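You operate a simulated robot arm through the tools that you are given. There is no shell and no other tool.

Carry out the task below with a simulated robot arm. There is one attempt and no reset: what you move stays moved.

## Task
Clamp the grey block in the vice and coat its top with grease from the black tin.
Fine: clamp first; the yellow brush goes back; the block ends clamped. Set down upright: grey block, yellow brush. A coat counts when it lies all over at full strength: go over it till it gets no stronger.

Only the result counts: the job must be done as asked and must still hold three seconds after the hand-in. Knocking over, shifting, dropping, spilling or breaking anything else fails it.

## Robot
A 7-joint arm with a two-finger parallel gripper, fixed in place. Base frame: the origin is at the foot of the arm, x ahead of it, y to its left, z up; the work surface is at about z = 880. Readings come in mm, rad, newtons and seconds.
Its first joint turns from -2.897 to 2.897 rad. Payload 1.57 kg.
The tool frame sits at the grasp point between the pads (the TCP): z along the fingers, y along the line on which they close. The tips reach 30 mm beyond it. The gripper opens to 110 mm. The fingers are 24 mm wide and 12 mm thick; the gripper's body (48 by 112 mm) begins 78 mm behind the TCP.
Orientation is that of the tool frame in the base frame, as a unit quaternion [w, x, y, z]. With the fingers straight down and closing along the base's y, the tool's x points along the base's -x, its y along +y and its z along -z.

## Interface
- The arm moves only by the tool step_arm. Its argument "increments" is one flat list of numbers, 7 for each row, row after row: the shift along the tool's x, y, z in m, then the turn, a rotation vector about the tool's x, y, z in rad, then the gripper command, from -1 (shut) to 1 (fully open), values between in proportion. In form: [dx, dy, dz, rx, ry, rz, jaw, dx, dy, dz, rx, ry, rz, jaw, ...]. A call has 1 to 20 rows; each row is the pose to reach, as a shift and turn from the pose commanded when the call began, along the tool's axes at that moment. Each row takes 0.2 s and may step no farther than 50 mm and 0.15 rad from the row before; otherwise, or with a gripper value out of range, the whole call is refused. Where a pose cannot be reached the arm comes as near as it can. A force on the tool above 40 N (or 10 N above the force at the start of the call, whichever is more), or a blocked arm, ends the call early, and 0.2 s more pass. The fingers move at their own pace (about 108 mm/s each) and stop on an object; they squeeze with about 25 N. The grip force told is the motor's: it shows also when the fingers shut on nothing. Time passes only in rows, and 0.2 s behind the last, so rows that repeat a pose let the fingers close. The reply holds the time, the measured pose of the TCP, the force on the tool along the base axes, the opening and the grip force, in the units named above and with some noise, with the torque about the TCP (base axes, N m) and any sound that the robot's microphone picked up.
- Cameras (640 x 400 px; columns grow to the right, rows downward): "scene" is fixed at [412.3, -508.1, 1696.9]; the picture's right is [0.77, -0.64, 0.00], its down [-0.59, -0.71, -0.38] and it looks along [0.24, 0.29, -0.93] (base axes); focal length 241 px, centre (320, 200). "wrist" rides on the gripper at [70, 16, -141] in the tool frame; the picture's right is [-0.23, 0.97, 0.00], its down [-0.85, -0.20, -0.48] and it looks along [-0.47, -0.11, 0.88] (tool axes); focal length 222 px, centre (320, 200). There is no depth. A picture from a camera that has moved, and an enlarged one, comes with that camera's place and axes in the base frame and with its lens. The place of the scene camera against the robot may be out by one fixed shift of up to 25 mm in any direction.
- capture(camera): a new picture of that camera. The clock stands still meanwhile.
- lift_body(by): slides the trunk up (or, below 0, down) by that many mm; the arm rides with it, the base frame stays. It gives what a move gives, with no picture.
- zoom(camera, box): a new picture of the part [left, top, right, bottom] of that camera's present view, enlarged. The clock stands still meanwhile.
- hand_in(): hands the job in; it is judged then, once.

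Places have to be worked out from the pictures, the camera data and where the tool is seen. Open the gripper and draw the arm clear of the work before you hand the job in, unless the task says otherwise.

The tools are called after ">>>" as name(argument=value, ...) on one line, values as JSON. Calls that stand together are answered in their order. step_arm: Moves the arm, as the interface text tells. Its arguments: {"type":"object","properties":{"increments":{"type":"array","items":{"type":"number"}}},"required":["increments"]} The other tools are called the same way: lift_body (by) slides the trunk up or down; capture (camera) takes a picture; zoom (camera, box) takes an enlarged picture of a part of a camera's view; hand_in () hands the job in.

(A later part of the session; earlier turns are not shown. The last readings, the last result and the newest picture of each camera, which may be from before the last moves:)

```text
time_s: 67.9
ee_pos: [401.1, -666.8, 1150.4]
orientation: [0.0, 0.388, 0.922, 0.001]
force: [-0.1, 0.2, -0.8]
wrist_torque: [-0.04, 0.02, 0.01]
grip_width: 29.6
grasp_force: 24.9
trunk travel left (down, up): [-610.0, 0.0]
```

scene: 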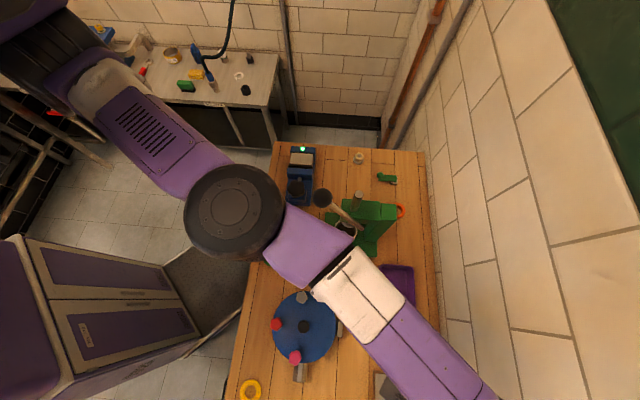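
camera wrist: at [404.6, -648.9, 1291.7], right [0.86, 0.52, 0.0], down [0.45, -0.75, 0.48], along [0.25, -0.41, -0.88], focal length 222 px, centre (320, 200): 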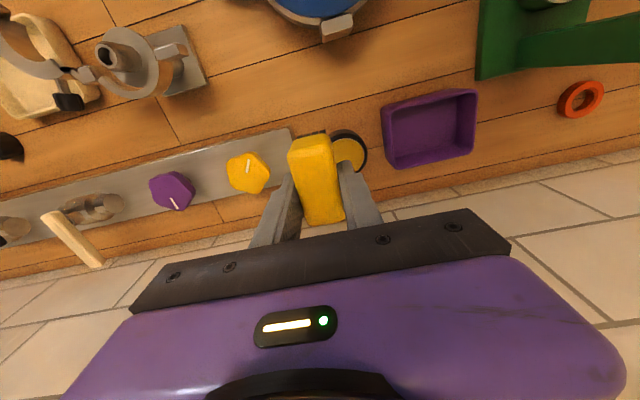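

Commands count from the clipped pose. To gain reach I need a lower trunk, but first I measure the elbow's position by comparing scene views before and after a small 40 mm lowering.

>>> zoom(camera="scene", box=[140, 100, 440, 300])

>>> lift_body(by=-40)

>>> zoom(camera="scene", box=[140, 100, 440, 300])

```text
2.00 times, centred on (290, 200) of scene
camera zoom: at [412.3, -508.1, 1696.9], right [0.77, -0.64, 0.0], down [-0.59, -0.71, -0.38], along [0.24, 0.29, -0.93], focal length 482 px, centre (380, 200)
```

zoom: 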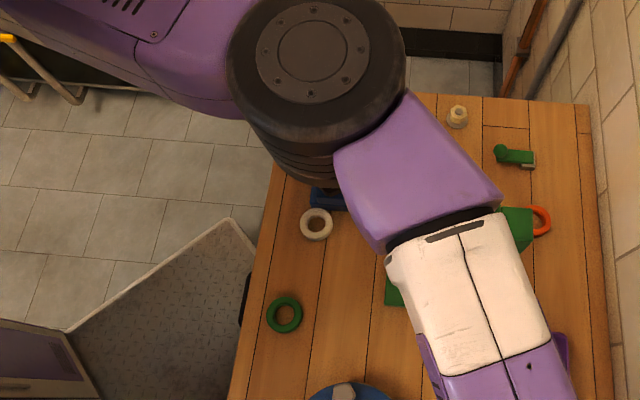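

```text
time_s: 68.7
ee_pos: [401.4, -668.3, 1110.4]
orientation: [0.0, 0.389, 0.921, 0.0]
force: [-0.5, 0.3, -0.9]
wrist_torque: [0.0, -0.01, -0.03]
grip_width: 29.8
grasp_force: 24.9
trunk travel left (down, up): [-570.0, 40.0]
```

```text
2.00 times, centred on (290, 200) of scene
camera zoom: at [412.3, -508.1, 1696.9], right [0.77, -0.64, 0.0], down [-0.59, -0.71, -0.38], along [0.24, 0.29, -0.93], focal length 482 px, centre (380, 200)
```

zoom: 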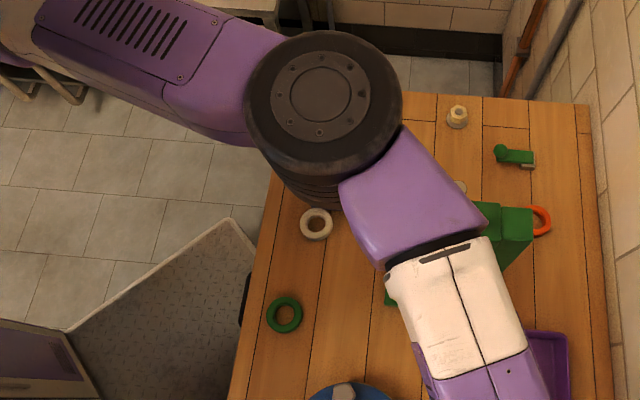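

Triangulation puts the elbow almost above the press ball (bottom ≈ z 1364, ball top ≈ 1286), so I must not lower the trunk here. I try turning the tool toward a more natural yaw (brush stays held) and then extending toward the tin, which also moves the elbow away from the ball.

>>> step_arm(increments=[0, 0, 0, 0, 0, 0.1, -1, 0, 0, 0, 0, 0, 0.2, -1, 0, 0, 0, 0, 0, 0.3, -1, 0, 0, 0, 0, 0, 0.4, -1])

>>> zoom(camera="scene", box=[140, 100, 440, 300])

```text
time_s: 69.7
ee_pos: [401.1, -666.6, 1110.9]
orientation: [-0.001, 0.565, 0.825, -0.001]
force: [-0.6, -0.6, -1.2]
wrist_torque: [0.01, 0.0, 0.0]
grip_width: 29.7
grasp_force: 24.4
trunk travel left (down, up): [-570.0, 40.0]
```

```text
2.00 times, centred on (290, 200) of scene
camera zoom: at [412.3, -508.1, 1696.9], right [0.77, -0.64, 0.0], down [-0.59, -0.71, -0.38], along [0.24, 0.29, -0.93], focal length 482 px, centre (380, 200)
```

zoom: 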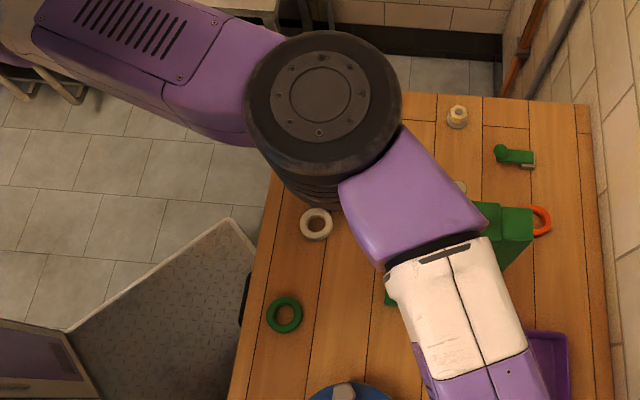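

The elbow stays put when only the wrist turns. Now I extend gently toward the tin.

>>> step_arm(increments=[-0.01, 0.0055, 0, 0, 0, 0, -1, -0.028, 0.015, 0, 0, 0, 0, -1, -0.046, 0.025, 0, 0, 0, 0, -1, -0.064, 0.035, 0, 0, 0, 0, -1, -0.082, 0.0445, 0, 0, 0, 0, -1, -0.091, 0.0494, 0, 0, 0, 0, -1])

>>> capture(camera="scene")

>>> capture(camera="wrist")

```text
time_s: 71.1
ee_pos: [476.7, -704.0, 1112.5]
orientation: [0.0, 0.565, 0.825, 0.0]
force: [-0.1, -0.4, -0.8]
wrist_torque: [0.06, -0.03, 0.01]
grip_width: 29.6
grasp_force: 24.9
out of reach, approached as far as the arm can: row 4, 5, 6
trunk travel left (down, up): [-570.0, 40.0]
```

```text
taken
```

scene: 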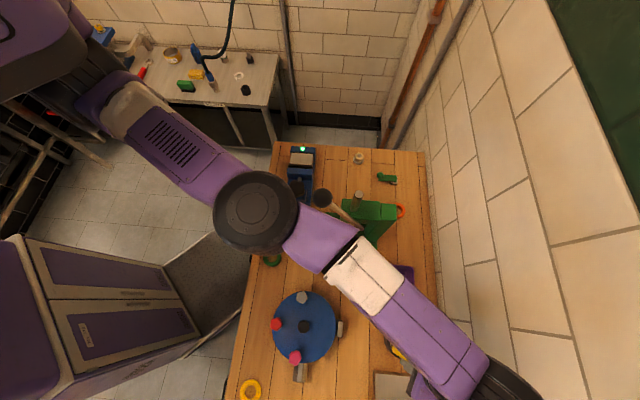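

```text
taken
camera wrist: at [466.4, -632.2, 1252.6], right [0.99, 0.14, 0.0], down [0.12, -0.87, 0.48], along [0.07, -0.47, -0.88], focal length 222 px, centre (320, 200)
```

wrist: 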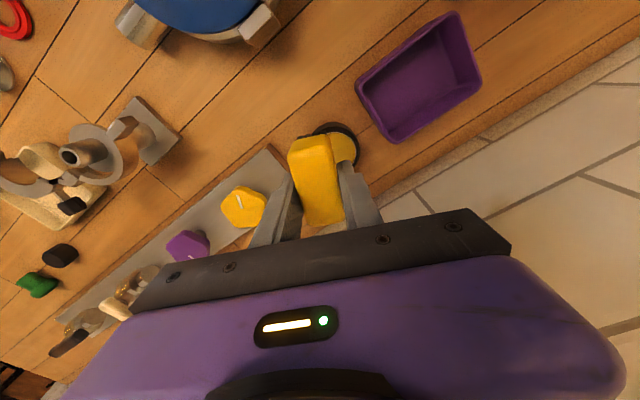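

The elbow is now ~110 mm horizontally from the ball, so a purely vertical trunk lowering is safe here. I lower 70 mm (brush bottom stays well above everything) and recheck.

>>> lift_body(by=-70)

>>> capture(camera="scene")

>>> zoom(camera="wrist", box=[260, 80, 420, 230])

```text
time_s: 72.2
ee_pos: [478.2, -703.4, 1042.2]
orientation: [-0.001, 0.564, 0.826, 0.0]
force: [-0.1, -0.4, -1.9]
wrist_torque: [0.01, -0.03, -0.01]
grip_width: 29.2
grasp_force: 24.9
trunk travel left (down, up): [-500.0, 110.0]
```

```text
taken
```

scene: 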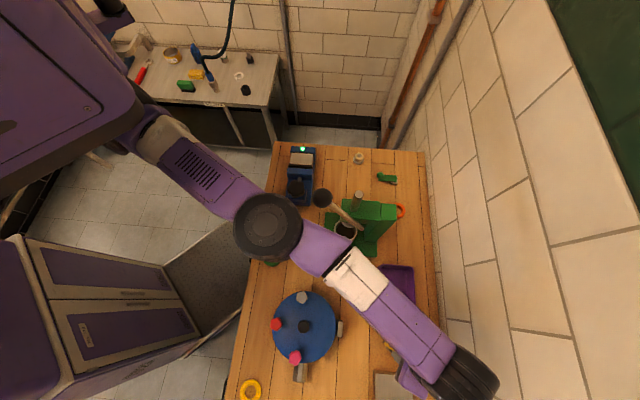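

```text
2.67 times, centred on (340, 155) of wrist
camera zoom: at [467.6, -631.7, 1182.8], right [0.99, 0.14, 0.0], down [0.12, -0.87, 0.48], along [0.07, -0.47, -0.88], focal length 592 px, centre (267, 320)
```

zoom: 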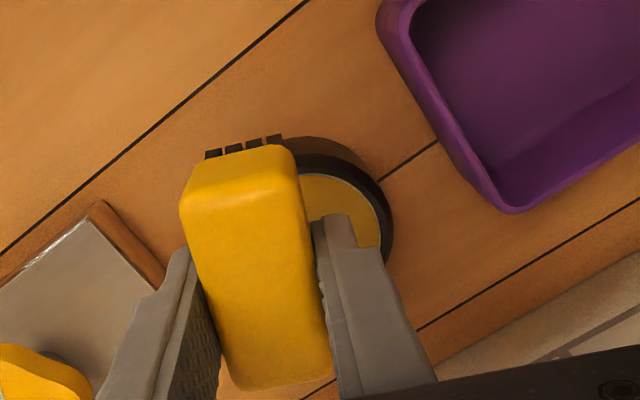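

Tin grease centre estimated at (499.5,-728.5), z≈926. I try reaching over it while lowering slightly (brush bottom stays ~30 mm above the rim).

>>> step_arm(increments=[-0.004, 0.0013, 0.01, 0, 0, 0, -1, -0.012, 0.004, 0.02, 0, 0, 0, -1, -0.02, 0.007, 0.03, 0, 0, 0, -1, -0.027, 0.0093, 0.03, 0, 0, 0, -1, -0.0311, 0.0107, 0.03, 0, 0, 0, -1])

>>> capture(camera="wrist")

>>> capture(camera="scene")

```text
time_s: 73.4
ee_pos: [490.1, -696.2, 1016.1]
orientation: [-0.001, 0.564, 0.826, 0.0]
force: [-0.6, -0.5, -1.5]
wrist_torque: [-0.02, 0.0, 0.01]
grip_width: 29.4
grasp_force: 24.9
out of reach, approached as far as the arm can: row 1, 2, 3, 4, 5
trunk travel left (down, up): [-500.0, 110.0]
```

```text
taken
camera wrist: at [479.1, -625.4, 1154.6], right [0.99, 0.14, 0.0], down [0.12, -0.87, 0.48], along [0.07, -0.47, -0.88], focal length 222 px, centre (320, 200)
```

wrist: 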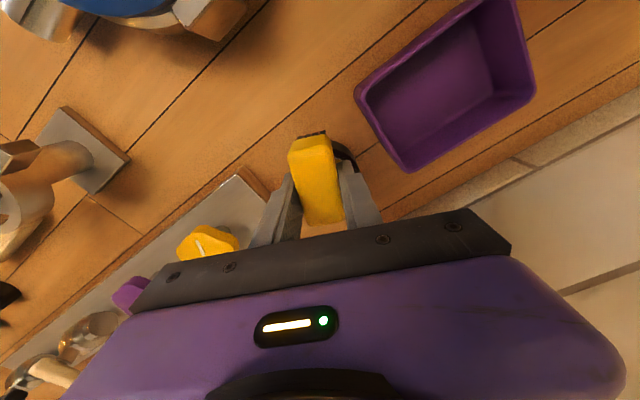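

```text
taken
```

scene: 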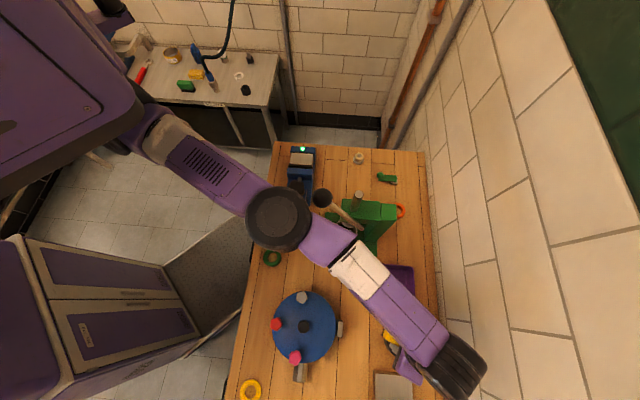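

The outer links are already straight while the shoulder link still points the other way, so I'll approach from a different side: raise the trunk again (safe from the ball), swing to smaller x first so the base joint turns, then come back out toward the tin.

>>> lift_body(by=105)

>>> step_arm(increments=[0.006, -0.01, 0, 0, 0, 0, -1, 0.014, -0.03, 0, 0, 0, 0, -1, 0.023, -0.05, 0, 0, 0, 0, -1, 0.032, -0.07, 0, 0, 0, 0, -1, 0.041, -0.09, 0, 0, 0, 0, -1, 0.05, -0.11, 0, 0, 0, 0, -1, 0.058, -0.13, 0, 0, 0, 0, -1, 0.064, -0.147, 0, 0, 0, 0, -1])

>>> capture(camera="scene")

```text
time_s: 74.8
ee_pos: [489.2, -697.5, 1119.4]
orientation: [0.0, 0.564, 0.826, 0.0]
force: [-0.4, 0.2, -0.5]
wrist_torque: [0.01, 0.0, 0.03]
grip_width: 29.5
grasp_force: 25.1
trunk travel left (down, up): [-605.0, 5.0]
```

```text
time_s: 76.5
ee_pos: [329.3, -690.6, 1120.4]
orientation: [0.0, 0.565, 0.825, 0.0]
force: [0.0, -0.1, -1.9]
wrist_torque: [-0.03, -0.01, 0.03]
grip_width: 29.8
grasp_force: 25.1
trunk travel left (down, up): [-605.0, 5.0]
```

```text
taken
```

scene: 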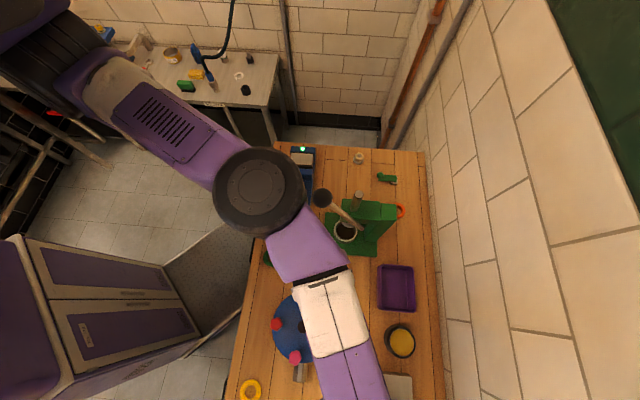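

I test how far the arm can extend radially at this azimuth.

>>> step_arm(increments=[-0.01, 0.0008, 0, 0, 0, 0, -1, -0.03, 0.0023, 0, 0, 0, 0, -1, -0.05, 0.0038, 0, 0, 0, 0, -1, -0.07, 0.0053, 0, 0, 0, 0, -1, -0.09, 0.0069, 0, 0, 0, 0, -1, -0.105, 0.008, 0, 0, 0, 0, -1])

>>> capture(camera="scene")

```text
time_s: 78.0
ee_pos: [361.8, -720.6, 1122.1]
orientation: [0.0, 0.564, 0.826, 0.001]
force: [0.1, 0.8, -1.5]
wrist_torque: [-0.02, -0.01, -0.02]
grip_width: 29.7
grasp_force: 25.0
out of reach, approached as far as the arm can: row 3, 4, 5, 6
trunk travel left (down, up): [-605.0, 5.0]
```

```text
taken
```

scene: 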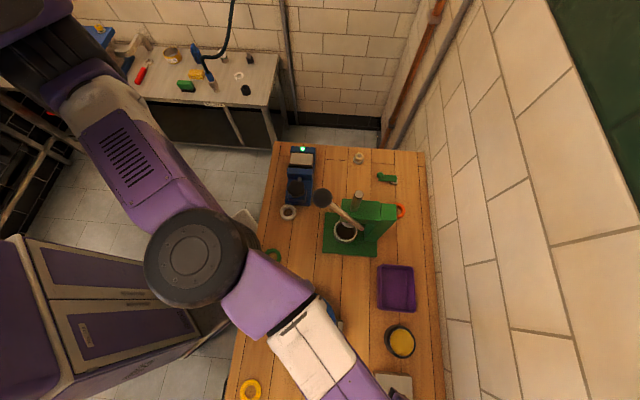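

All the limit poses lie on a circle of ~518 mm around about (350,-200), so the true shoulder sits there and the tin is ~30 mm beyond straight-down reach. A small outward tilt (0.15 rad) of the tool gives the missing reach; I do that at a safe height.

>>> step_arm(increments=[0.016, 0.006, 0, 0, 0, 0, -1, 0.0326, 0.0127, 0, 0, 0, 0, -1, 0.0247, 0.0307, 0, 0, 0, 0, -1, 0.0168, 0.0487, 0, 0, 0, 0, -1, 0.0089, 0.0668, 0, 0, 0, 0, -1, 0.001, 0.0848, 0, 0, 0, 0, -1, -0.0069, 0.1028, 0, 0, -0.03, 0, -1, -0.0148, 0.1208, 0, 0, -0.06, 0, -1, -0.024, 0.1225, 0, 0, -0.1, 0, -1, -0.034, 0.124, 0, 0, -0.15, 0, -1, -0.044, 0.125, 0, 0, -0.15, 0, -1, -0.0498, 0.1255, 0, 0, -0.15, 0, -1])

>>> capture(camera="wrist")

>>> capture(camera="scene")

```text
time_s: 80.5
ee_pos: [482.4, -734.8, 1135.5]
orientation: [0.061, 0.563, 0.823, -0.042]
force: [0.1, 0.0, -0.6]
wrist_torque: [0.0, -0.02, 0.0]
grip_width: 29.8
grasp_force: 24.8
out of reach, approached as far as the arm can: row 1, 2, 3, 4, 5, 6, 7, 8, 9, 10, 11, 12
trunk travel left (down, up): [-605.0, 5.0]
```

```text
taken
camera wrist: at [464.5, -645.0, 1263.7], right [0.99, 0.14, 0.03], down [0.1, -0.79, 0.6], along [0.11, -0.59, -0.8], focal length 222 px, centre (320, 200)
```

wrist: 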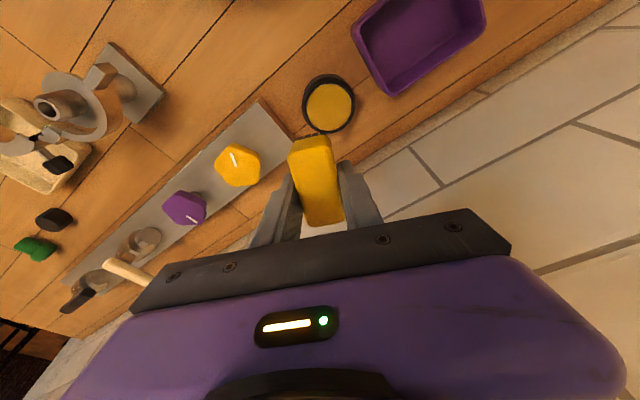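

```text
taken
```

scene: 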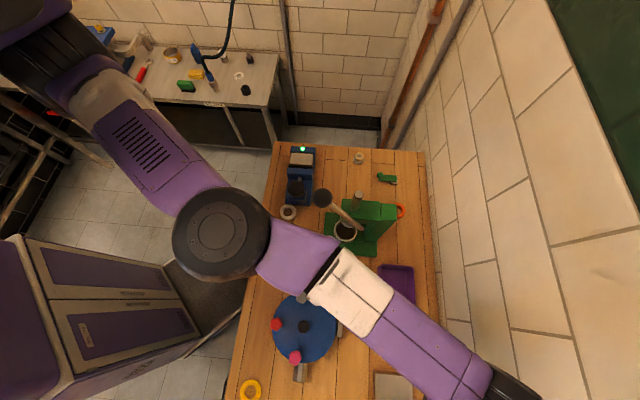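

The tin is now fully visible and the tilt extends the reach. I zoom to measure the tin and grease level.

>>> zoom(camera="wrist", box=[280, 60, 380, 160])

>>> zoom(camera="scene", box=[340, 250, 500, 400])

```text
4.00 times, centred on (330, 110) of wrist
camera zoom: at [464.5, -645.0, 1263.7], right [0.99, 0.14, 0.03], down [0.1, -0.79, 0.6], along [0.11, -0.59, -0.8], focal length 888 px, centre (280, 560)
```

zoom: 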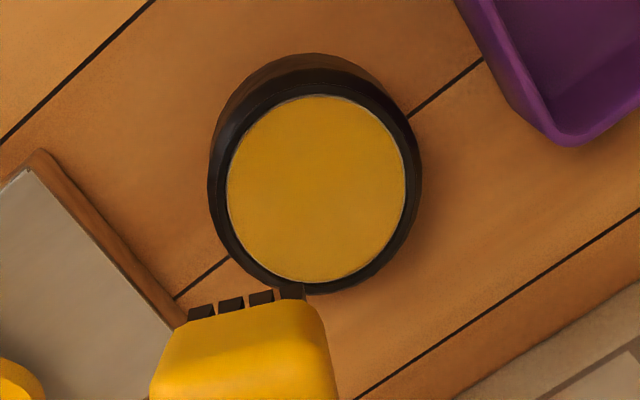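

```text
2.67 times, centred on (420, 325) of scene
camera zoom: at [412.3, -508.1, 1696.9], right [0.77, -0.64, 0.0], down [-0.59, -0.71, -0.38], along [0.24, 0.29, -0.93], focal length 642 px, centre (53, -133)
```

zoom: 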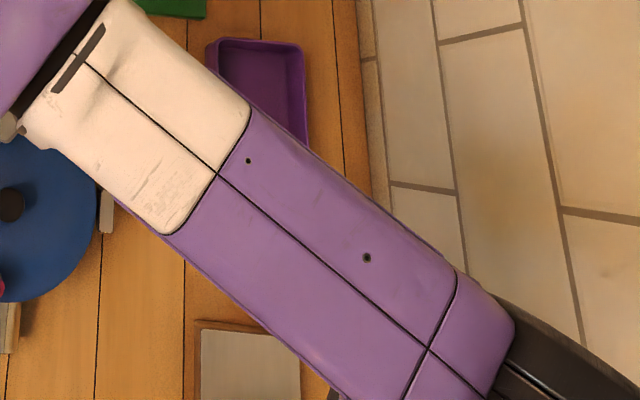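

Tin confirmed at (500.5,-728), grease ≈65 mm across, rim ≈77 mm. I shift the TCP by about (+15,+14) so the tilted brush's bristles are centred over the grease.

>>> step_arm(increments=[0.0035, 0.0097, -0.0005, 0, 0, 0, -1, 0.0071, 0.0193, -0.0011, 0, 0, 0, -1, 0.0071, 0.0193, -0.0011, 0, 0, 0, -1])

>>> capture(camera="wrist")

```text
time_s: 81.3
ee_pos: [483.1, -734.3, 1135.1]
orientation: [0.061, 0.563, 0.823, -0.042]
force: [1.4, -0.2, -0.6]
wrist_torque: [0.02, 0.01, 0.04]
grip_width: 29.4
grasp_force: 24.9
out of reach, approached as far as the arm can: row 1, 2, 3
trunk travel left (down, up): [-605.0, 5.0]
```

```text
taken
camera wrist: at [465.0, -644.8, 1263.9], right [0.99, 0.14, 0.03], down [0.1, -0.8, 0.6], along [0.11, -0.59, -0.8], focal length 222 px, centre (320, 200)
```

wrist: 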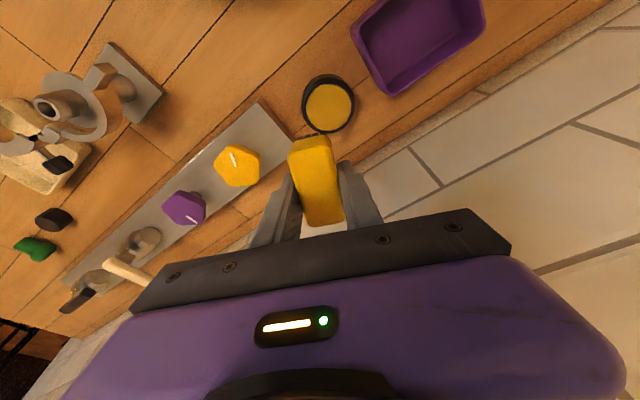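

The solver appears stuck at the straight-arm singularity. I back inward ~50 mm (keeping the tilt) to regain mobility.

>>> step_arm(increments=[0.025, 0.003, -0.0037, 0, 0, 0, -1, 0.0485, 0.0062, -0.0073, 0, 0, 0, -1, 0.06, 0.0077, -0.009, 0, 0, 0, -1])

>>> capture(camera="scene")

```text
time_s: 82.2
ee_pos: [482.2, -735.4, 1135.9]
orientation: [0.061, 0.563, 0.823, -0.042]
force: [0.4, 0.7, -1.0]
wrist_torque: [0.01, -0.01, -0.02]
grip_width: 30.0
grasp_force: 25.0
out of reach, approached as far as the arm can: row 1, 2, 3
trunk travel left (down, up): [-605.0, 5.0]
```

```text
taken
```

scene: 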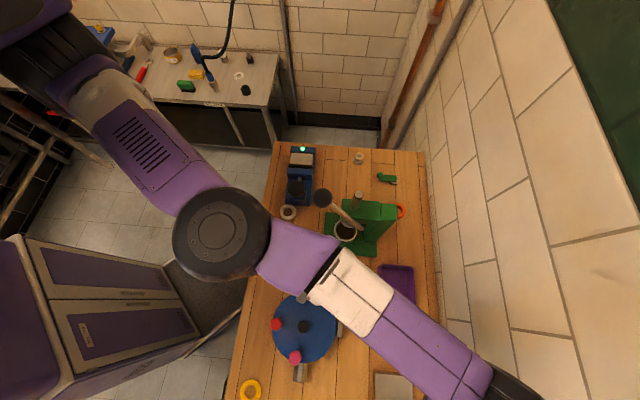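

Still stuck; I try undoing the tilt together with a larger inward motion.

>>> step_arm(increments=[0.03, 0, 0, 0, 0.05, 0, -1, 0.06, 0, 0, 0, 0.1, 0, -1, 0.09, 0, 0, 0, 0.148, 0, -1, 0.12, 0, 0, 0, 0.148, 0, -1])

```text
time_s: 83.2
ee_pos: [479.3, -700.3, 1144.1]
orientation: [0.0, 0.565, 0.825, 0.0]
force: [0.0, -0.2, -0.5]
wrist_torque: [-0.02, 0.0, 0.02]
grip_width: 29.5
grasp_force: 25.1
out of reach, approached as far as the arm can: row 1, 2, 3, 4
trunk travel left (down, up): [-605.0, 5.0]
```

Untilted again and at the boundary; now I back inward as I did successfully before.

>>> step_arm(increments=[0.03, 0, 0, 0, 0, 0, -1, 0.06, 0, 0, 0, 0, 0, -1, 0.09, 0, 0, 0, 0, 0, -1])

>>> capture(camera="scene")

```text
time_s: 84.0
ee_pos: [479.1, -700.6, 1143.7]
orientation: [0.0, 0.564, 0.826, 0.0]
force: [0.4, -0.1, -1.0]
wrist_torque: [-0.02, 0.0, -0.01]
grip_width: 29.7
grasp_force: 25.5
out of reach, approached as far as the arm can: row 1, 2, 3
trunk travel left (down, up): [-605.0, 5.0]
```

```text
taken
```

scene: 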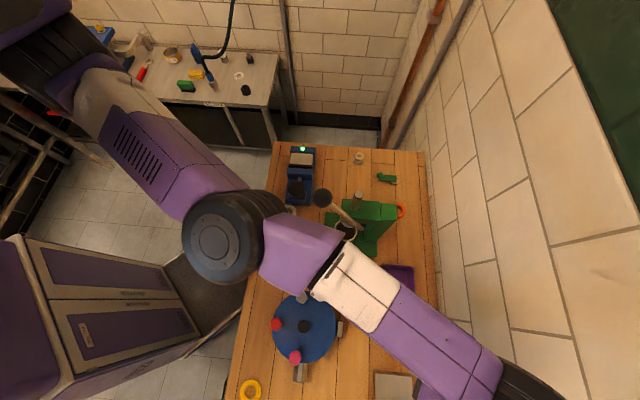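

Still stuck inward; I try the sideways direction that worked before (towards smaller x).

>>> step_arm(increments=[0.006, -0.01, 0, 0, 0, 0, -1, 0.014, -0.03, 0, 0, 0, 0, -1, 0.023, -0.05, 0, 0, 0, 0, -1, 0.032, -0.07, 0, 0, 0, 0, -1, 0.041, -0.09, 0, 0, 0, 0, -1, 0.05, -0.11, 0, 0, 0, 0, -1, 0.058, -0.13, 0, 0, 0, 0, -1, 0.064, -0.147, 0, 0, 0, 0, -1])

>>> capture(camera="scene")

```text
time_s: 85.8
ee_pos: [317.1, -695.1, 1142.0]
orientation: [0.001, 0.564, 0.826, 0.0]
force: [0.0, 0.6, -1.6]
wrist_torque: [-0.02, 0.0, 0.05]
grip_width: 29.5
grasp_force: 25.2
out of reach, approached as far as the arm can: row 1, 2
trunk travel left (down, up): [-605.0, 5.0]
```

```text
taken
```

scene: 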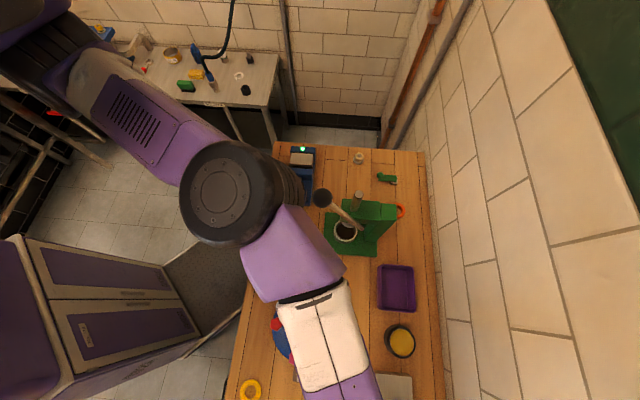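

Free again. The trunk at its maximum probably forces the shoulder against a joint limit, giving this odd sideways elbow. Here the elbow is ~135 mm from the ball horizontally, so I lower the trunk by 120 mm and check.

>>> lift_body(by=-120)

>>> capture(camera="scene")

```text
time_s: 87.2
ee_pos: [319.5, -695.5, 1022.4]
orientation: [0.001, 0.565, 0.825, -0.001]
force: [-0.2, -0.4, -0.1]
wrist_torque: [0.01, -0.01, -0.01]
grip_width: 29.5
grasp_force: 25.5
trunk travel left (down, up): [-485.0, 125.0]
```

```text
taken
```

scene: 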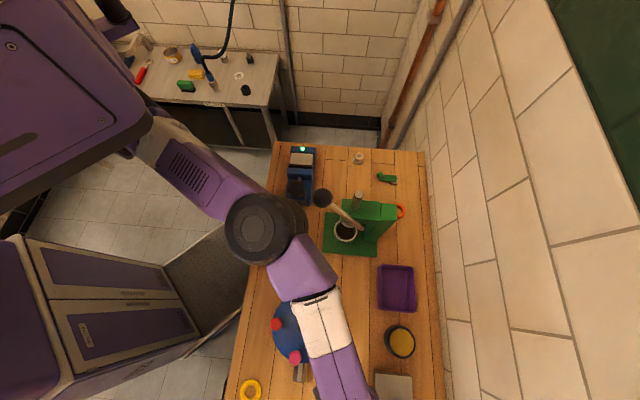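

The elbow still clears the ball. I now move toward the tin in small rows at z ≈ 1060 and watch the posture.

>>> step_arm(increments=[-0.004, 0.009, -0.01, 0, 0, 0, -1, -0.012, 0.027, -0.02, 0, 0, 0, -1, -0.02, 0.046, -0.03, 0, 0, 0, -1, -0.029, 0.066, -0.038, 0, 0, 0, -1, -0.037, 0.083, -0.038, 0, 0, 0, -1, -0.0412, 0.0923, -0.038, 0, 0, 0, -1])

>>> capture(camera="scene")

```text
time_s: 88.7
ee_pos: [416.9, -700.5, 1063.6]
orientation: [0.002, 0.565, 0.825, 0.0]
force: [-0.9, 0.3, -0.9]
wrist_torque: [-0.01, -0.02, 0.0]
grip_width: 29.6
grasp_force: 25.0
trunk travel left (down, up): [-485.0, 125.0]
```

```text
taken
```

scene: 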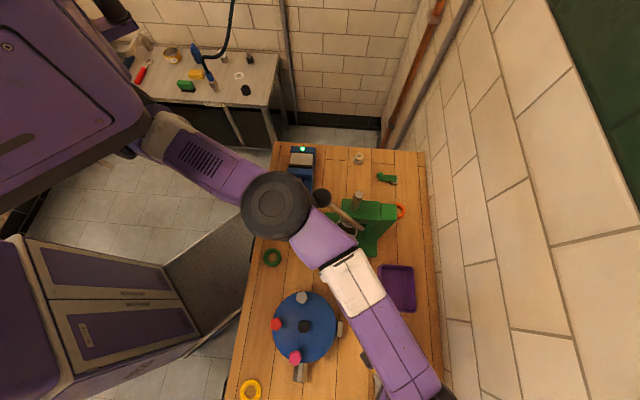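

Elbow clearance to the ball is about 30 mm sideways, and extending moves it away. I try a modest outward extension to see whether the reach has improved with the lower trunk.

>>> step_arm(increments=[-0.01, 0.002, 0, 0, 0, 0, -1, -0.022, 0.003, 0, 0, 0, 0, -1, -0.034, 0.005, 0, 0, 0, 0, -1, -0.046, 0.007, 0, 0, 0, 0, -1])

>>> capture(camera="scene")

```text
time_s: 89.7
ee_pos: [438.0, -713.1, 1059.4]
orientation: [0.001, 0.565, 0.825, -0.001]
force: [0.2, -0.1, -1.2]
wrist_torque: [-0.02, 0.01, -0.02]
grip_width: 29.8
grasp_force: 25.2
out of reach, approached as far as the arm can: row 2, 3, 4
trunk travel left (down, up): [-485.0, 125.0]
```

```text
taken
```

scene: 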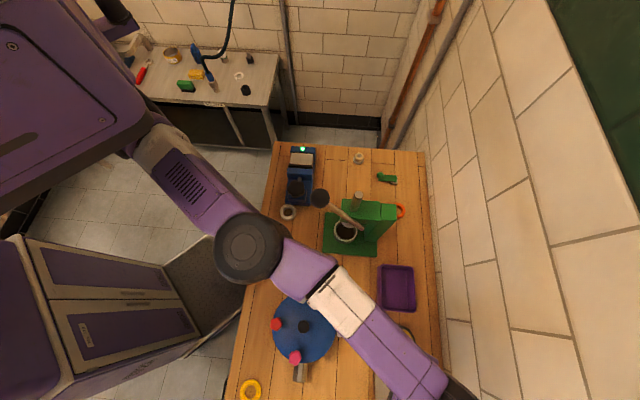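

Reach is bounded by outer links being straight from a shoulder near (345,-197). In this latest pose the elbow has gone to the far side from the ball, which is the favourable branch. I retract 40 mm and check which way the elbow bends.

>>> step_arm(increments=[0.015, 0.002, 0, 0, 0, 0, -1, 0.03, 0.004, 0, 0, 0, 0, -1, 0.045, 0.005, 0, 0, 0, 0, -1])

>>> capture(camera="scene")

```text
time_s: 90.5
ee_pos: [437.8, -712.4, 1061.3]
orientation: [0.001, 0.564, 0.826, 0.0]
force: [-1.2, -0.4, -1.0]
wrist_torque: [-0.01, 0.01, 0.02]
grip_width: 29.6
grasp_force: 25.0
out of reach, approached as far as the arm can: row 1, 2, 3
trunk travel left (down, up): [-485.0, 125.0]
```

```text
taken
```

scene: 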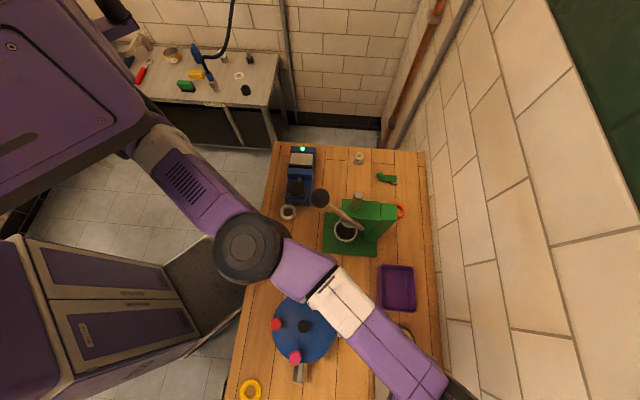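

Stuck inward from here. I check that the press handle has not been moved, comparing with the first view.

>>> zoom(camera="scene", box=[260, 130, 440, 270])

```text
2.86 times, centred on (350, 200) of scene
camera zoom: at [412.3, -508.1, 1696.9], right [0.77, -0.64, 0.0], down [-0.59, -0.71, -0.38], along [0.24, 0.29, -0.93], focal length 688 px, centre (234, 200)
```

zoom: 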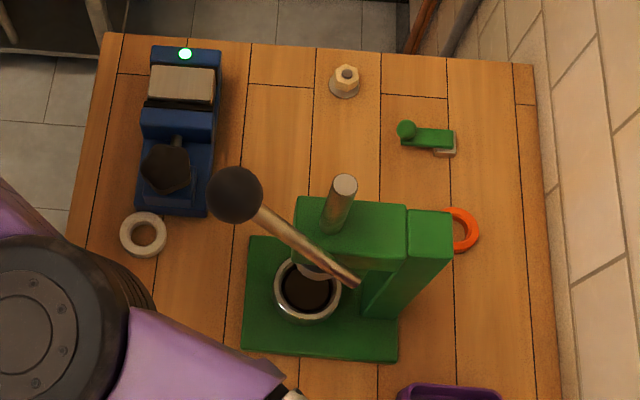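

The ball looks shifted by a few pixels. I take the identical zoom as before for a precise comparison.

>>> zoom(camera="scene", box=[325, 165, 385, 210])

>>> zoom(camera="scene", box=[310, 170, 410, 260])

```text
8.89 times, centred on (355, 188) of scene
camera zoom: at [412.3, -508.1, 1696.9], right [0.77, -0.64, 0.0], down [-0.59, -0.71, -0.38], along [0.24, 0.29, -0.93], focal length 2141 px, centre (9, 311)
```

zoom: 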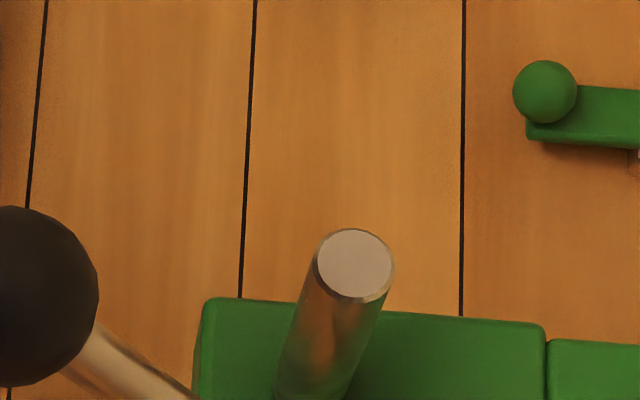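

```text
4.44 times, centred on (360, 215) of scene
camera zoom: at [412.3, -508.1, 1696.9], right [0.77, -0.64, 0.0], down [-0.59, -0.71, -0.38], along [0.24, 0.29, -0.93], focal length 1070 px, centre (142, 133)
```

zoom: 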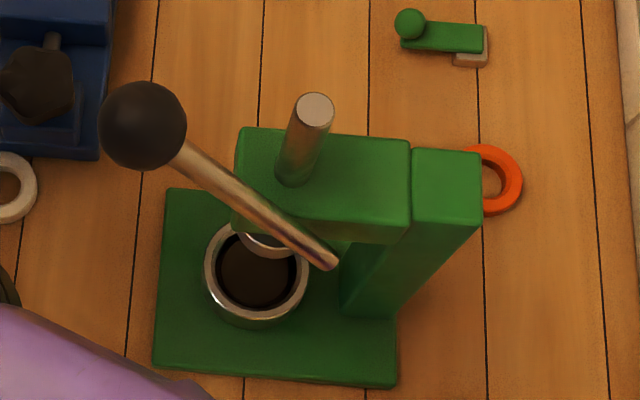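

The ball/lever was evidently pressed a few millimetres by the elbow while the trunk was low (I can restore it later with the gripper). From now on I keep the trunk at maximum whenever the elbow is near it. First raise the trunk fully.

>>> lift_body(by=125)

>>> step_arm(increments=[0.006, -0.01, 0, 0, 0, 0, -1, 0.014, -0.03, 0, 0, 0, 0, -1, 0.023, -0.05, 0, 0, 0, 0, -1, 0.032, -0.07, 0, 0, 0, 0, -1, 0.045, -0.09, 0, 0, 0, 0, -1, 0.06, -0.11, 0, 0, 0, 0, -1])

>>> capture(camera="scene")

```text
time_s: 92.0
ee_pos: [438.6, -713.8, 1184.3]
orientation: [0.001, 0.564, 0.826, -0.001]
force: [0.7, 0.9, -1.0]
wrist_torque: [-0.02, 0.0, 0.01]
grip_width: 29.8
grasp_force: 25.3
trunk travel left (down, up): [-610.0, 0.0]
```

```text
time_s: 93.4
ee_pos: [312.8, -721.5, 1185.8]
orientation: [0.0, 0.563, 0.826, 0.001]
force: [1.5, -0.8, -1.1]
wrist_torque: [0.0, 0.05, -0.01]
grip_width: 29.4
grasp_force: 25.4
out of reach, approached as far as the arm can: row 2, 3, 4, 5, 6
trunk travel left (down, up): [-610.0, 0.0]
```

```text
taken
```

scene: 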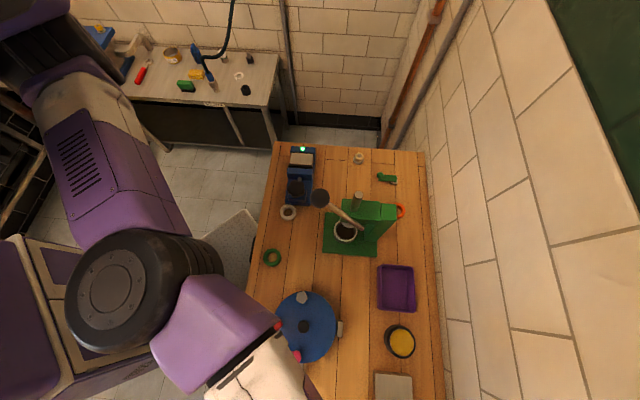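

Now the elbow has swung clearly to the left side, away from the ball. I test inward motion in this branch.

>>> step_arm(increments=[0.02, 0.002, 0, 0, 0, 0, -1, 0.04, 0.004, 0, 0, 0, 0, -1, 0.06, 0.006, 0, 0, 0, 0, -1])

>>> capture(camera="scene")

```text
time_s: 94.2
ee_pos: [303.0, -721.2, 1185.4]
orientation: [0.0, 0.564, 0.826, 0.0]
force: [0.1, 0.1, -0.7]
wrist_torque: [-0.02, 0.0, -0.01]
grip_width: 29.7
grasp_force: 24.8
out of reach, approached as far as the arm can: row 1, 2, 3
trunk travel left (down, up): [-610.0, 0.0]
```

```text
taken
```

scene: 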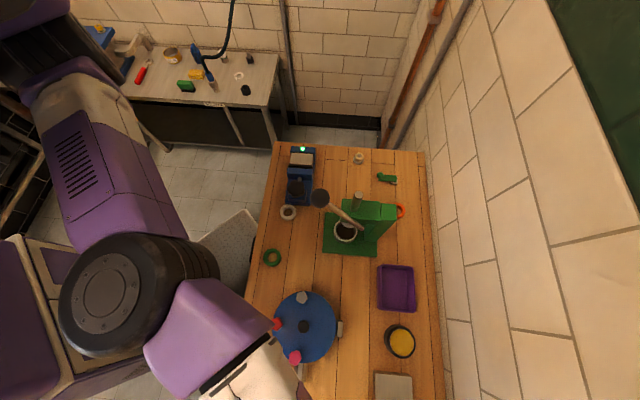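

Inward still fails. I try combining a larger inward move with raising the TCP, to get away from the limit.

>>> step_arm(increments=[0.045, 0, -0.02, 0, 0, 0, -1, 0.09, 0, -0.04, 0, 0, 0, -1, 0.135, 0, -0.05, 0, 0, 0, -1, 0.18, 0.0, -0.05, 0, 0, 0, -1, 0.2, 0.0, -0.05, 0, 0, 0, -1])

>>> capture(camera="scene")

```text
time_s: 95.4
ee_pos: [265.7, -719.8, 1217.2]
orientation: [0.001, 0.564, 0.826, 0.001]
force: [0.0, 0.4, -0.8]
wrist_torque: [0.01, 0.0, -0.01]
grip_width: 29.9
grasp_force: 25.1
out of reach, approached as far as the arm can: row 1, 2, 3, 4, 5
trunk travel left (down, up): [-610.0, 0.0]
```

```text
taken
```

scene: 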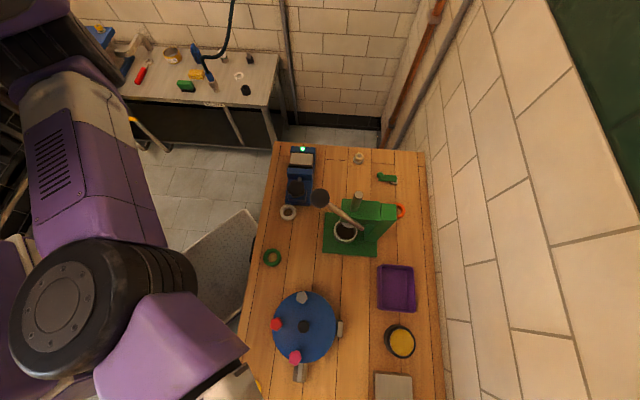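

The arm is straight (singular) with the elbow hinge axis now roughly horizontal, so a vertical motion should bend it. I try lowering the TCP by 80 mm here (nothing tall below).

>>> step_arm(increments=[0, 0, 0.02, 0, 0, 0, -1, 0, 0, 0.05, 0, 0, 0, -1, 0, 0, 0.08, 0, 0, 0, -1])

>>> step_arm(increments=[0.03, 0, 0, 0, 0, 0, -1, 0.06, 0, 0, 0, 0, 0, -1])

>>> capture(camera="scene")

```text
time_s: 96.2
ee_pos: [269.7, -719.2, 1135.1]
orientation: [0.001, 0.564, 0.826, 0.0]
force: [-0.2, 0.2, -0.4]
wrist_torque: [-0.01, 0.0, -0.02]
grip_width: 29.8
grasp_force: 24.2
trunk travel left (down, up): [-610.0, 0.0]
```

```text
time_s: 96.8
ee_pos: [247.1, -716.8, 1132.8]
orientation: [0.0, 0.563, 0.826, 0.0]
force: [-0.4, -0.1, -0.6]
wrist_torque: [-0.02, 0.05, 0.03]
grip_width: 29.4
grasp_force: 24.4
out of reach, approached as far as the arm can: row 1, 2
trunk travel left (down, up): [-610.0, 0.0]
```

```text
taken
```

scene: 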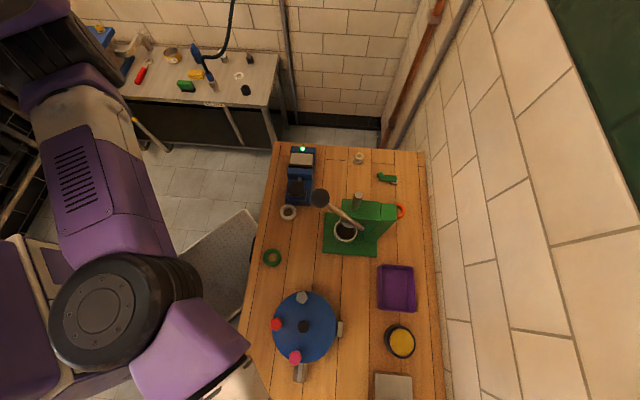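

Free vertically, but not inward. I combine a downward and inward motion so the elbow has to bend.

>>> step_arm(increments=[0.02, -0.01, 0.03, 0, 0, 0, -1, 0.04, -0.02, 0.06, 0, 0, 0, -1, 0.065, -0.03, 0.09, 0, 0, 0, -1, 0.09, -0.03, 0.11, 0, 0, 0, -1, 0.11, -0.03, 0.11, 0, 0, 0, -1])

>>> capture(camera="scene")

```text
time_s: 98.0
ee_pos: [172.9, -684.4, 1009.6]
orientation: [0.001, 0.564, 0.826, 0.0]
force: [-0.5, 0.5, -0.9]
wrist_torque: [0.02, -0.02, 0.0]
grip_width: 29.4
grasp_force: 24.4
out of reach, approached as far as the arm can: row 1, 2, 3, 4, 5
trunk travel left (down, up): [-610.0, 0.0]
```

```text
taken
```

scene: 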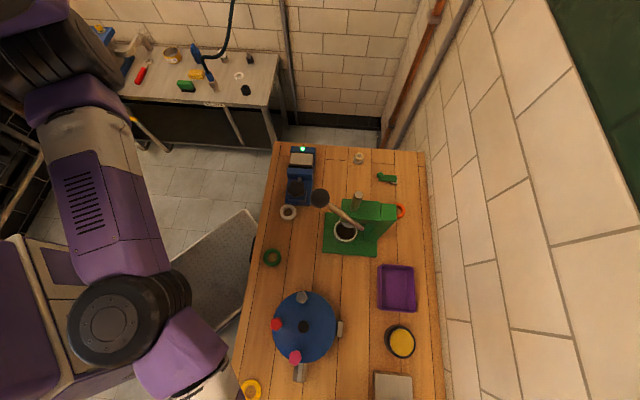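

I undo this: raise, then slide along the boundary back toward x≈489, from where the sideways-inward slide worked twice before (trunk stays at maximum so the elbow passes well above the ball).

>>> step_arm(increments=[0, 0, -0.035, 0, 0, 0, -1, 0, 0, -0.07, 0, 0, 0, -1, 0, 0, -0.105, 0, 0, 0, -1, 0, 0, -0.14, 0, 0, 0, -1, -0.018, 0.0265, -0.14, 0, 0, 0, -1, -0.037, 0.053, -0.14, 0, 0, 0, -1, -0.055, 0.0796, -0.14, 0, 0, 0, -1, -0.074, 0.106, -0.14, 0, 0, 0, -1, -0.0922, 0.1326, -0.14, 0, 0, 0, -1, -0.099, 0.164, -0.14, 0, 0, 0, -1, -0.106, 0.1955, -0.14, 0, 0, 0, -1, -0.113, 0.227, -0.14, 0, 0, 0, -1, -0.12, 0.2585, -0.14, 0, 0, 0, -1, -0.1265, 0.2898, -0.14, 0, 0, 0, -1])

>>> capture(camera="scene")

```text
time_s: 101.0
ee_pos: [480.7, -700.1, 1149.5]
orientation: [0.0, 0.565, 0.825, 0.0]
force: [-1.3, 0.4, -0.7]
wrist_torque: [0.0, -0.04, 0.0]
grip_width: 29.5
grasp_force: 25.3
out of reach, approached as far as the arm can: row 1, 2, 3, 4, 5, 6, 7, 8, 11, 12, 13, 14
trunk travel left (down, up): [-610.0, 0.0]
```

```text
taken
```

scene: 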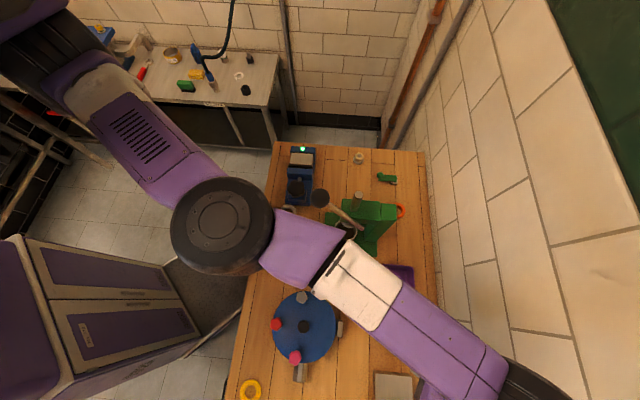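

Back at (481,-700) with the elbow hinge vertical. Now the slide that worked before, with an inward component.

>>> step_arm(increments=[0.01, -0.015, 0, 0, 0, 0, -1, 0.02, -0.035, 0, 0, 0, 0, -1, 0.03, -0.055, 0, 0, 0, 0, -1, 0.04, -0.075, 0, 0, 0, 0, -1, 0.05, -0.095, 0, 0, 0, 0, -1, 0.06, -0.115, 0, 0, 0, 0, -1, 0.07, -0.13, 0, 0, 0, 0, -1, 0.08, -0.145, 0, 0, 0, 0, -1, 0.09, -0.15, 0, 0, 0, 0, -1])

>>> capture(camera="scene")

```text
time_s: 103.0
ee_pos: [309.3, -719.4, 1146.0]
orientation: [0.0, 0.563, 0.826, 0.0]
force: [0.5, 0.8, -0.8]
wrist_torque: [-0.01, 0.06, -0.02]
grip_width: 29.6
grasp_force: 25.0
out of reach, approached as far as the arm can: row 1, 2, 3, 4, 5, 6, 7, 8, 9
trunk travel left (down, up): [-610.0, 0.0]
```

```text
taken
```

scene: 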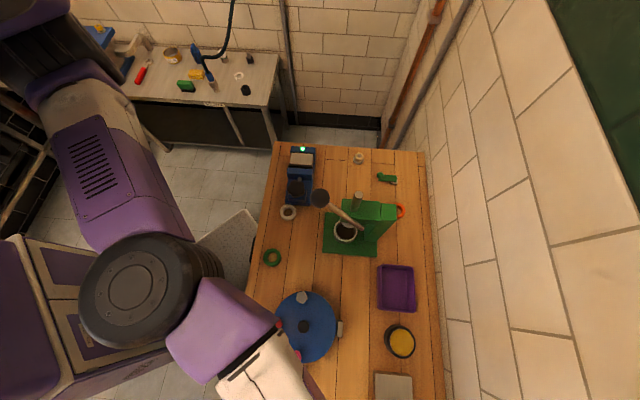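

Still on the boundary. I try a sustained pure inward (+y) command for many rows to see whether the solver creeps free.

>>> step_arm(increments=[0.0233, 0.009, 0, 0, 0, 0, -1, 0.0466, 0.0181, 0, 0, 0, 0, -1, 0.0466, 0.0181, 0, 0, 0, 0, -1, 0.0466, 0.0181, 0, 0, 0, 0, -1, 0.0466, 0.0181, 0, 0, 0, 0, -1, 0.0466, 0.0181, 0, 0, 0, 0, -1, 0.0466, 0.0181, 0, 0, 0, 0, -1, 0.0466, 0.0181, 0, 0, 0, 0, -1])

>>> zoom(camera="scene", box=[0, 0, 440, 400])

```text
time_s: 104.8
ee_pos: [307.9, -720.7, 1142.0]
orientation: [0.001, 0.564, 0.826, -0.001]
force: [0.3, 0.5, -1.6]
wrist_torque: [-0.01, 0.0, 0.0]
grip_width: 29.6
grasp_force: 25.1
out of reach, approached as far as the arm can: row 1, 2, 3, 4, 5, 6, 7, 8
trunk travel left (down, up): [-610.0, 0.0]
```

```text
1.00 times, centred on (220, 200) of scene (not enlarged: the box is as wide or as high as the picture)
camera zoom: at [412.3, -508.1, 1696.9], right [0.77, -0.64, 0.0], down [-0.59, -0.71, -0.38], along [0.24, 0.29, -0.93], focal length 241 px, centre (420, 200)
```

zoom: 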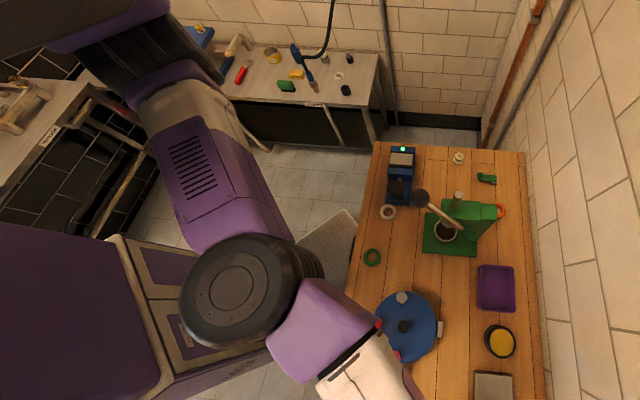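

I try the opposite sideways direction (+x) with an inward component, in case the elbow now bends that way.

>>> step_arm(increments=[-0.0014, 0.02, 0, 0, 0, 0, -1, -0.0028, 0.04, 0, 0, 0, 0, -1, -0.0042, 0.06, 0, 0, 0, 0, -1, -0.0056, 0.08, 0, 0, 0, 0, -1, -0.007, 0.1, 0, 0, 0, 0, -1, -0.0084, 0.12, 0, 0, 0, 0, -1, -0.0096, 0.138, 0, 0, 0, 0, -1])

>>> zoom(camera="scene", box=[0, 0, 440, 400])

```text
time_s: 106.4
ee_pos: [456.4, -705.0, 1148.8]
orientation: [0.0, 0.564, 0.826, 0.0]
force: [-0.2, -0.2, -0.2]
wrist_torque: [0.0, -0.02, 0.03]
grip_width: 30.1
grasp_force: 25.2
out of reach, approached as far as the arm can: row 1, 2, 3, 4, 5, 6, 7
trunk travel left (down, up): [-610.0, 0.0]
```

```text
1.00 times, centred on (220, 200) of scene (not enlarged: the box is as wide or as high as the picture)
camera zoom: at [412.3, -508.1, 1696.9], right [0.77, -0.64, 0.0], down [-0.59, -0.71, -0.38], along [0.24, 0.29, -0.93], focal length 241 px, centre (420, 200)
```

zoom: 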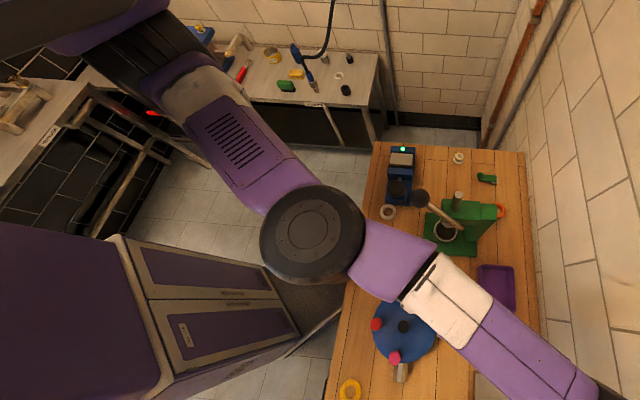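

The lock behaves like a Panda-type elbow that slipped past its maximum-extension point: inward commands then drive it further into its limit. The cure is to push outward first (to the true maximum), then slide sideways and inward; I do that now.

>>> step_arm(increments=[-0.0248, -0.0032, 0, 0, 0, 0, -1, -0.0446, -0.0057, 0, 0, 0, 0, -1, -0.0421, -0.0255, 0, 0, 0, 0, -1, -0.0395, -0.0453, 0, 0, 0, 0, -1, -0.0221, -0.0633, 0, 0, 0, 0, -1, 0.0003, -0.0806, 0, 0, 0, 0, -1, 0.0276, -0.0972, 0, 0, 0, 0, -1, 0.0542, -0.1089, 0, 0, 0, 0, -1, 0.0747, -0.1113, 0, 0, 0, 0, -1])

>>> zoom(camera="scene", box=[0, 0, 440, 400])

```text
time_s: 108.4
ee_pos: [325.8, -720.0, 1147.4]
orientation: [0.001, 0.564, 0.826, 0.0]
force: [-0.3, -0.4, -0.5]
wrist_torque: [0.02, 0.0, 0.0]
grip_width: 29.6
grasp_force: 25.3
out of reach, approached as far as the arm can: row 1, 2, 3, 4, 5, 6, 8, 9
trunk travel left (down, up): [-610.0, 0.0]
```

```text
1.00 times, centred on (220, 200) of scene (not enlarged: the box is as wide or as high as the picture)
camera zoom: at [412.3, -508.1, 1696.9], right [0.77, -0.64, 0.0], down [-0.59, -0.71, -0.38], along [0.24, 0.29, -0.93], focal length 241 px, centre (420, 200)
```

zoom: 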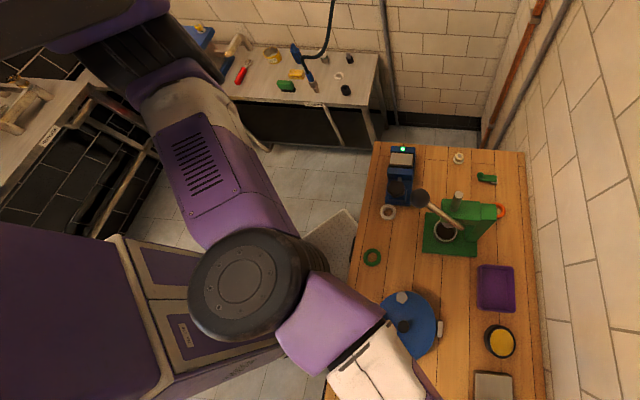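

Locked on that side again. I do the mirrored manoeuvre: outward push, then slide +x while going inward.

>>> step_arm(increments=[-0.0186, -0.0074, 0, 0, 0, 0, -1, -0.0372, -0.0148, 0, 0, 0, 0, -1, -0.0464, 0.0084, 0, 0, 0, 0, -1, -0.0557, 0.0317, 0, 0, 0, 0, -1, -0.0463, 0.0623, 0, 0, 0, 0, -1, -0.0369, 0.0929, 0, 0, 0, 0, -1, -0.0257, 0.1189, 0, 0, 0, 0, -1, -0.008, 0.142, 0, 0, 0, 0, -1, 0.0069, 0.1587, 0, 0, 0, 0, -1])

>>> zoom(camera="scene", box=[0, 0, 440, 400])

```text
time_s: 110.4
ee_pos: [473.6, -655.6, 1145.9]
orientation: [0.001, 0.565, 0.825, -0.001]
force: [-0.1, -0.5, -1.0]
wrist_torque: [-0.02, 0.0, -0.01]
grip_width: 29.5
grasp_force: 25.1
out of reach, approached as far as the arm can: row 1, 2, 3, 4, 5, 6
trunk travel left (down, up): [-610.0, 0.0]
```

```text
1.00 times, centred on (220, 200) of scene (not enlarged: the box is as wide or as high as the picture)
camera zoom: at [412.3, -508.1, 1696.9], right [0.77, -0.64, 0.0], down [-0.59, -0.71, -0.38], along [0.24, 0.29, -0.93], focal length 241 px, centre (420, 200)
```

zoom: 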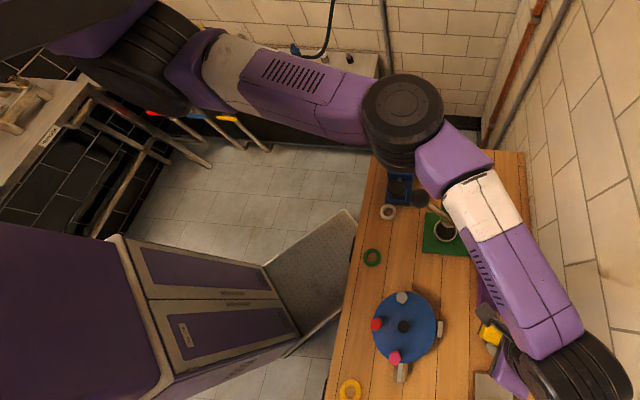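

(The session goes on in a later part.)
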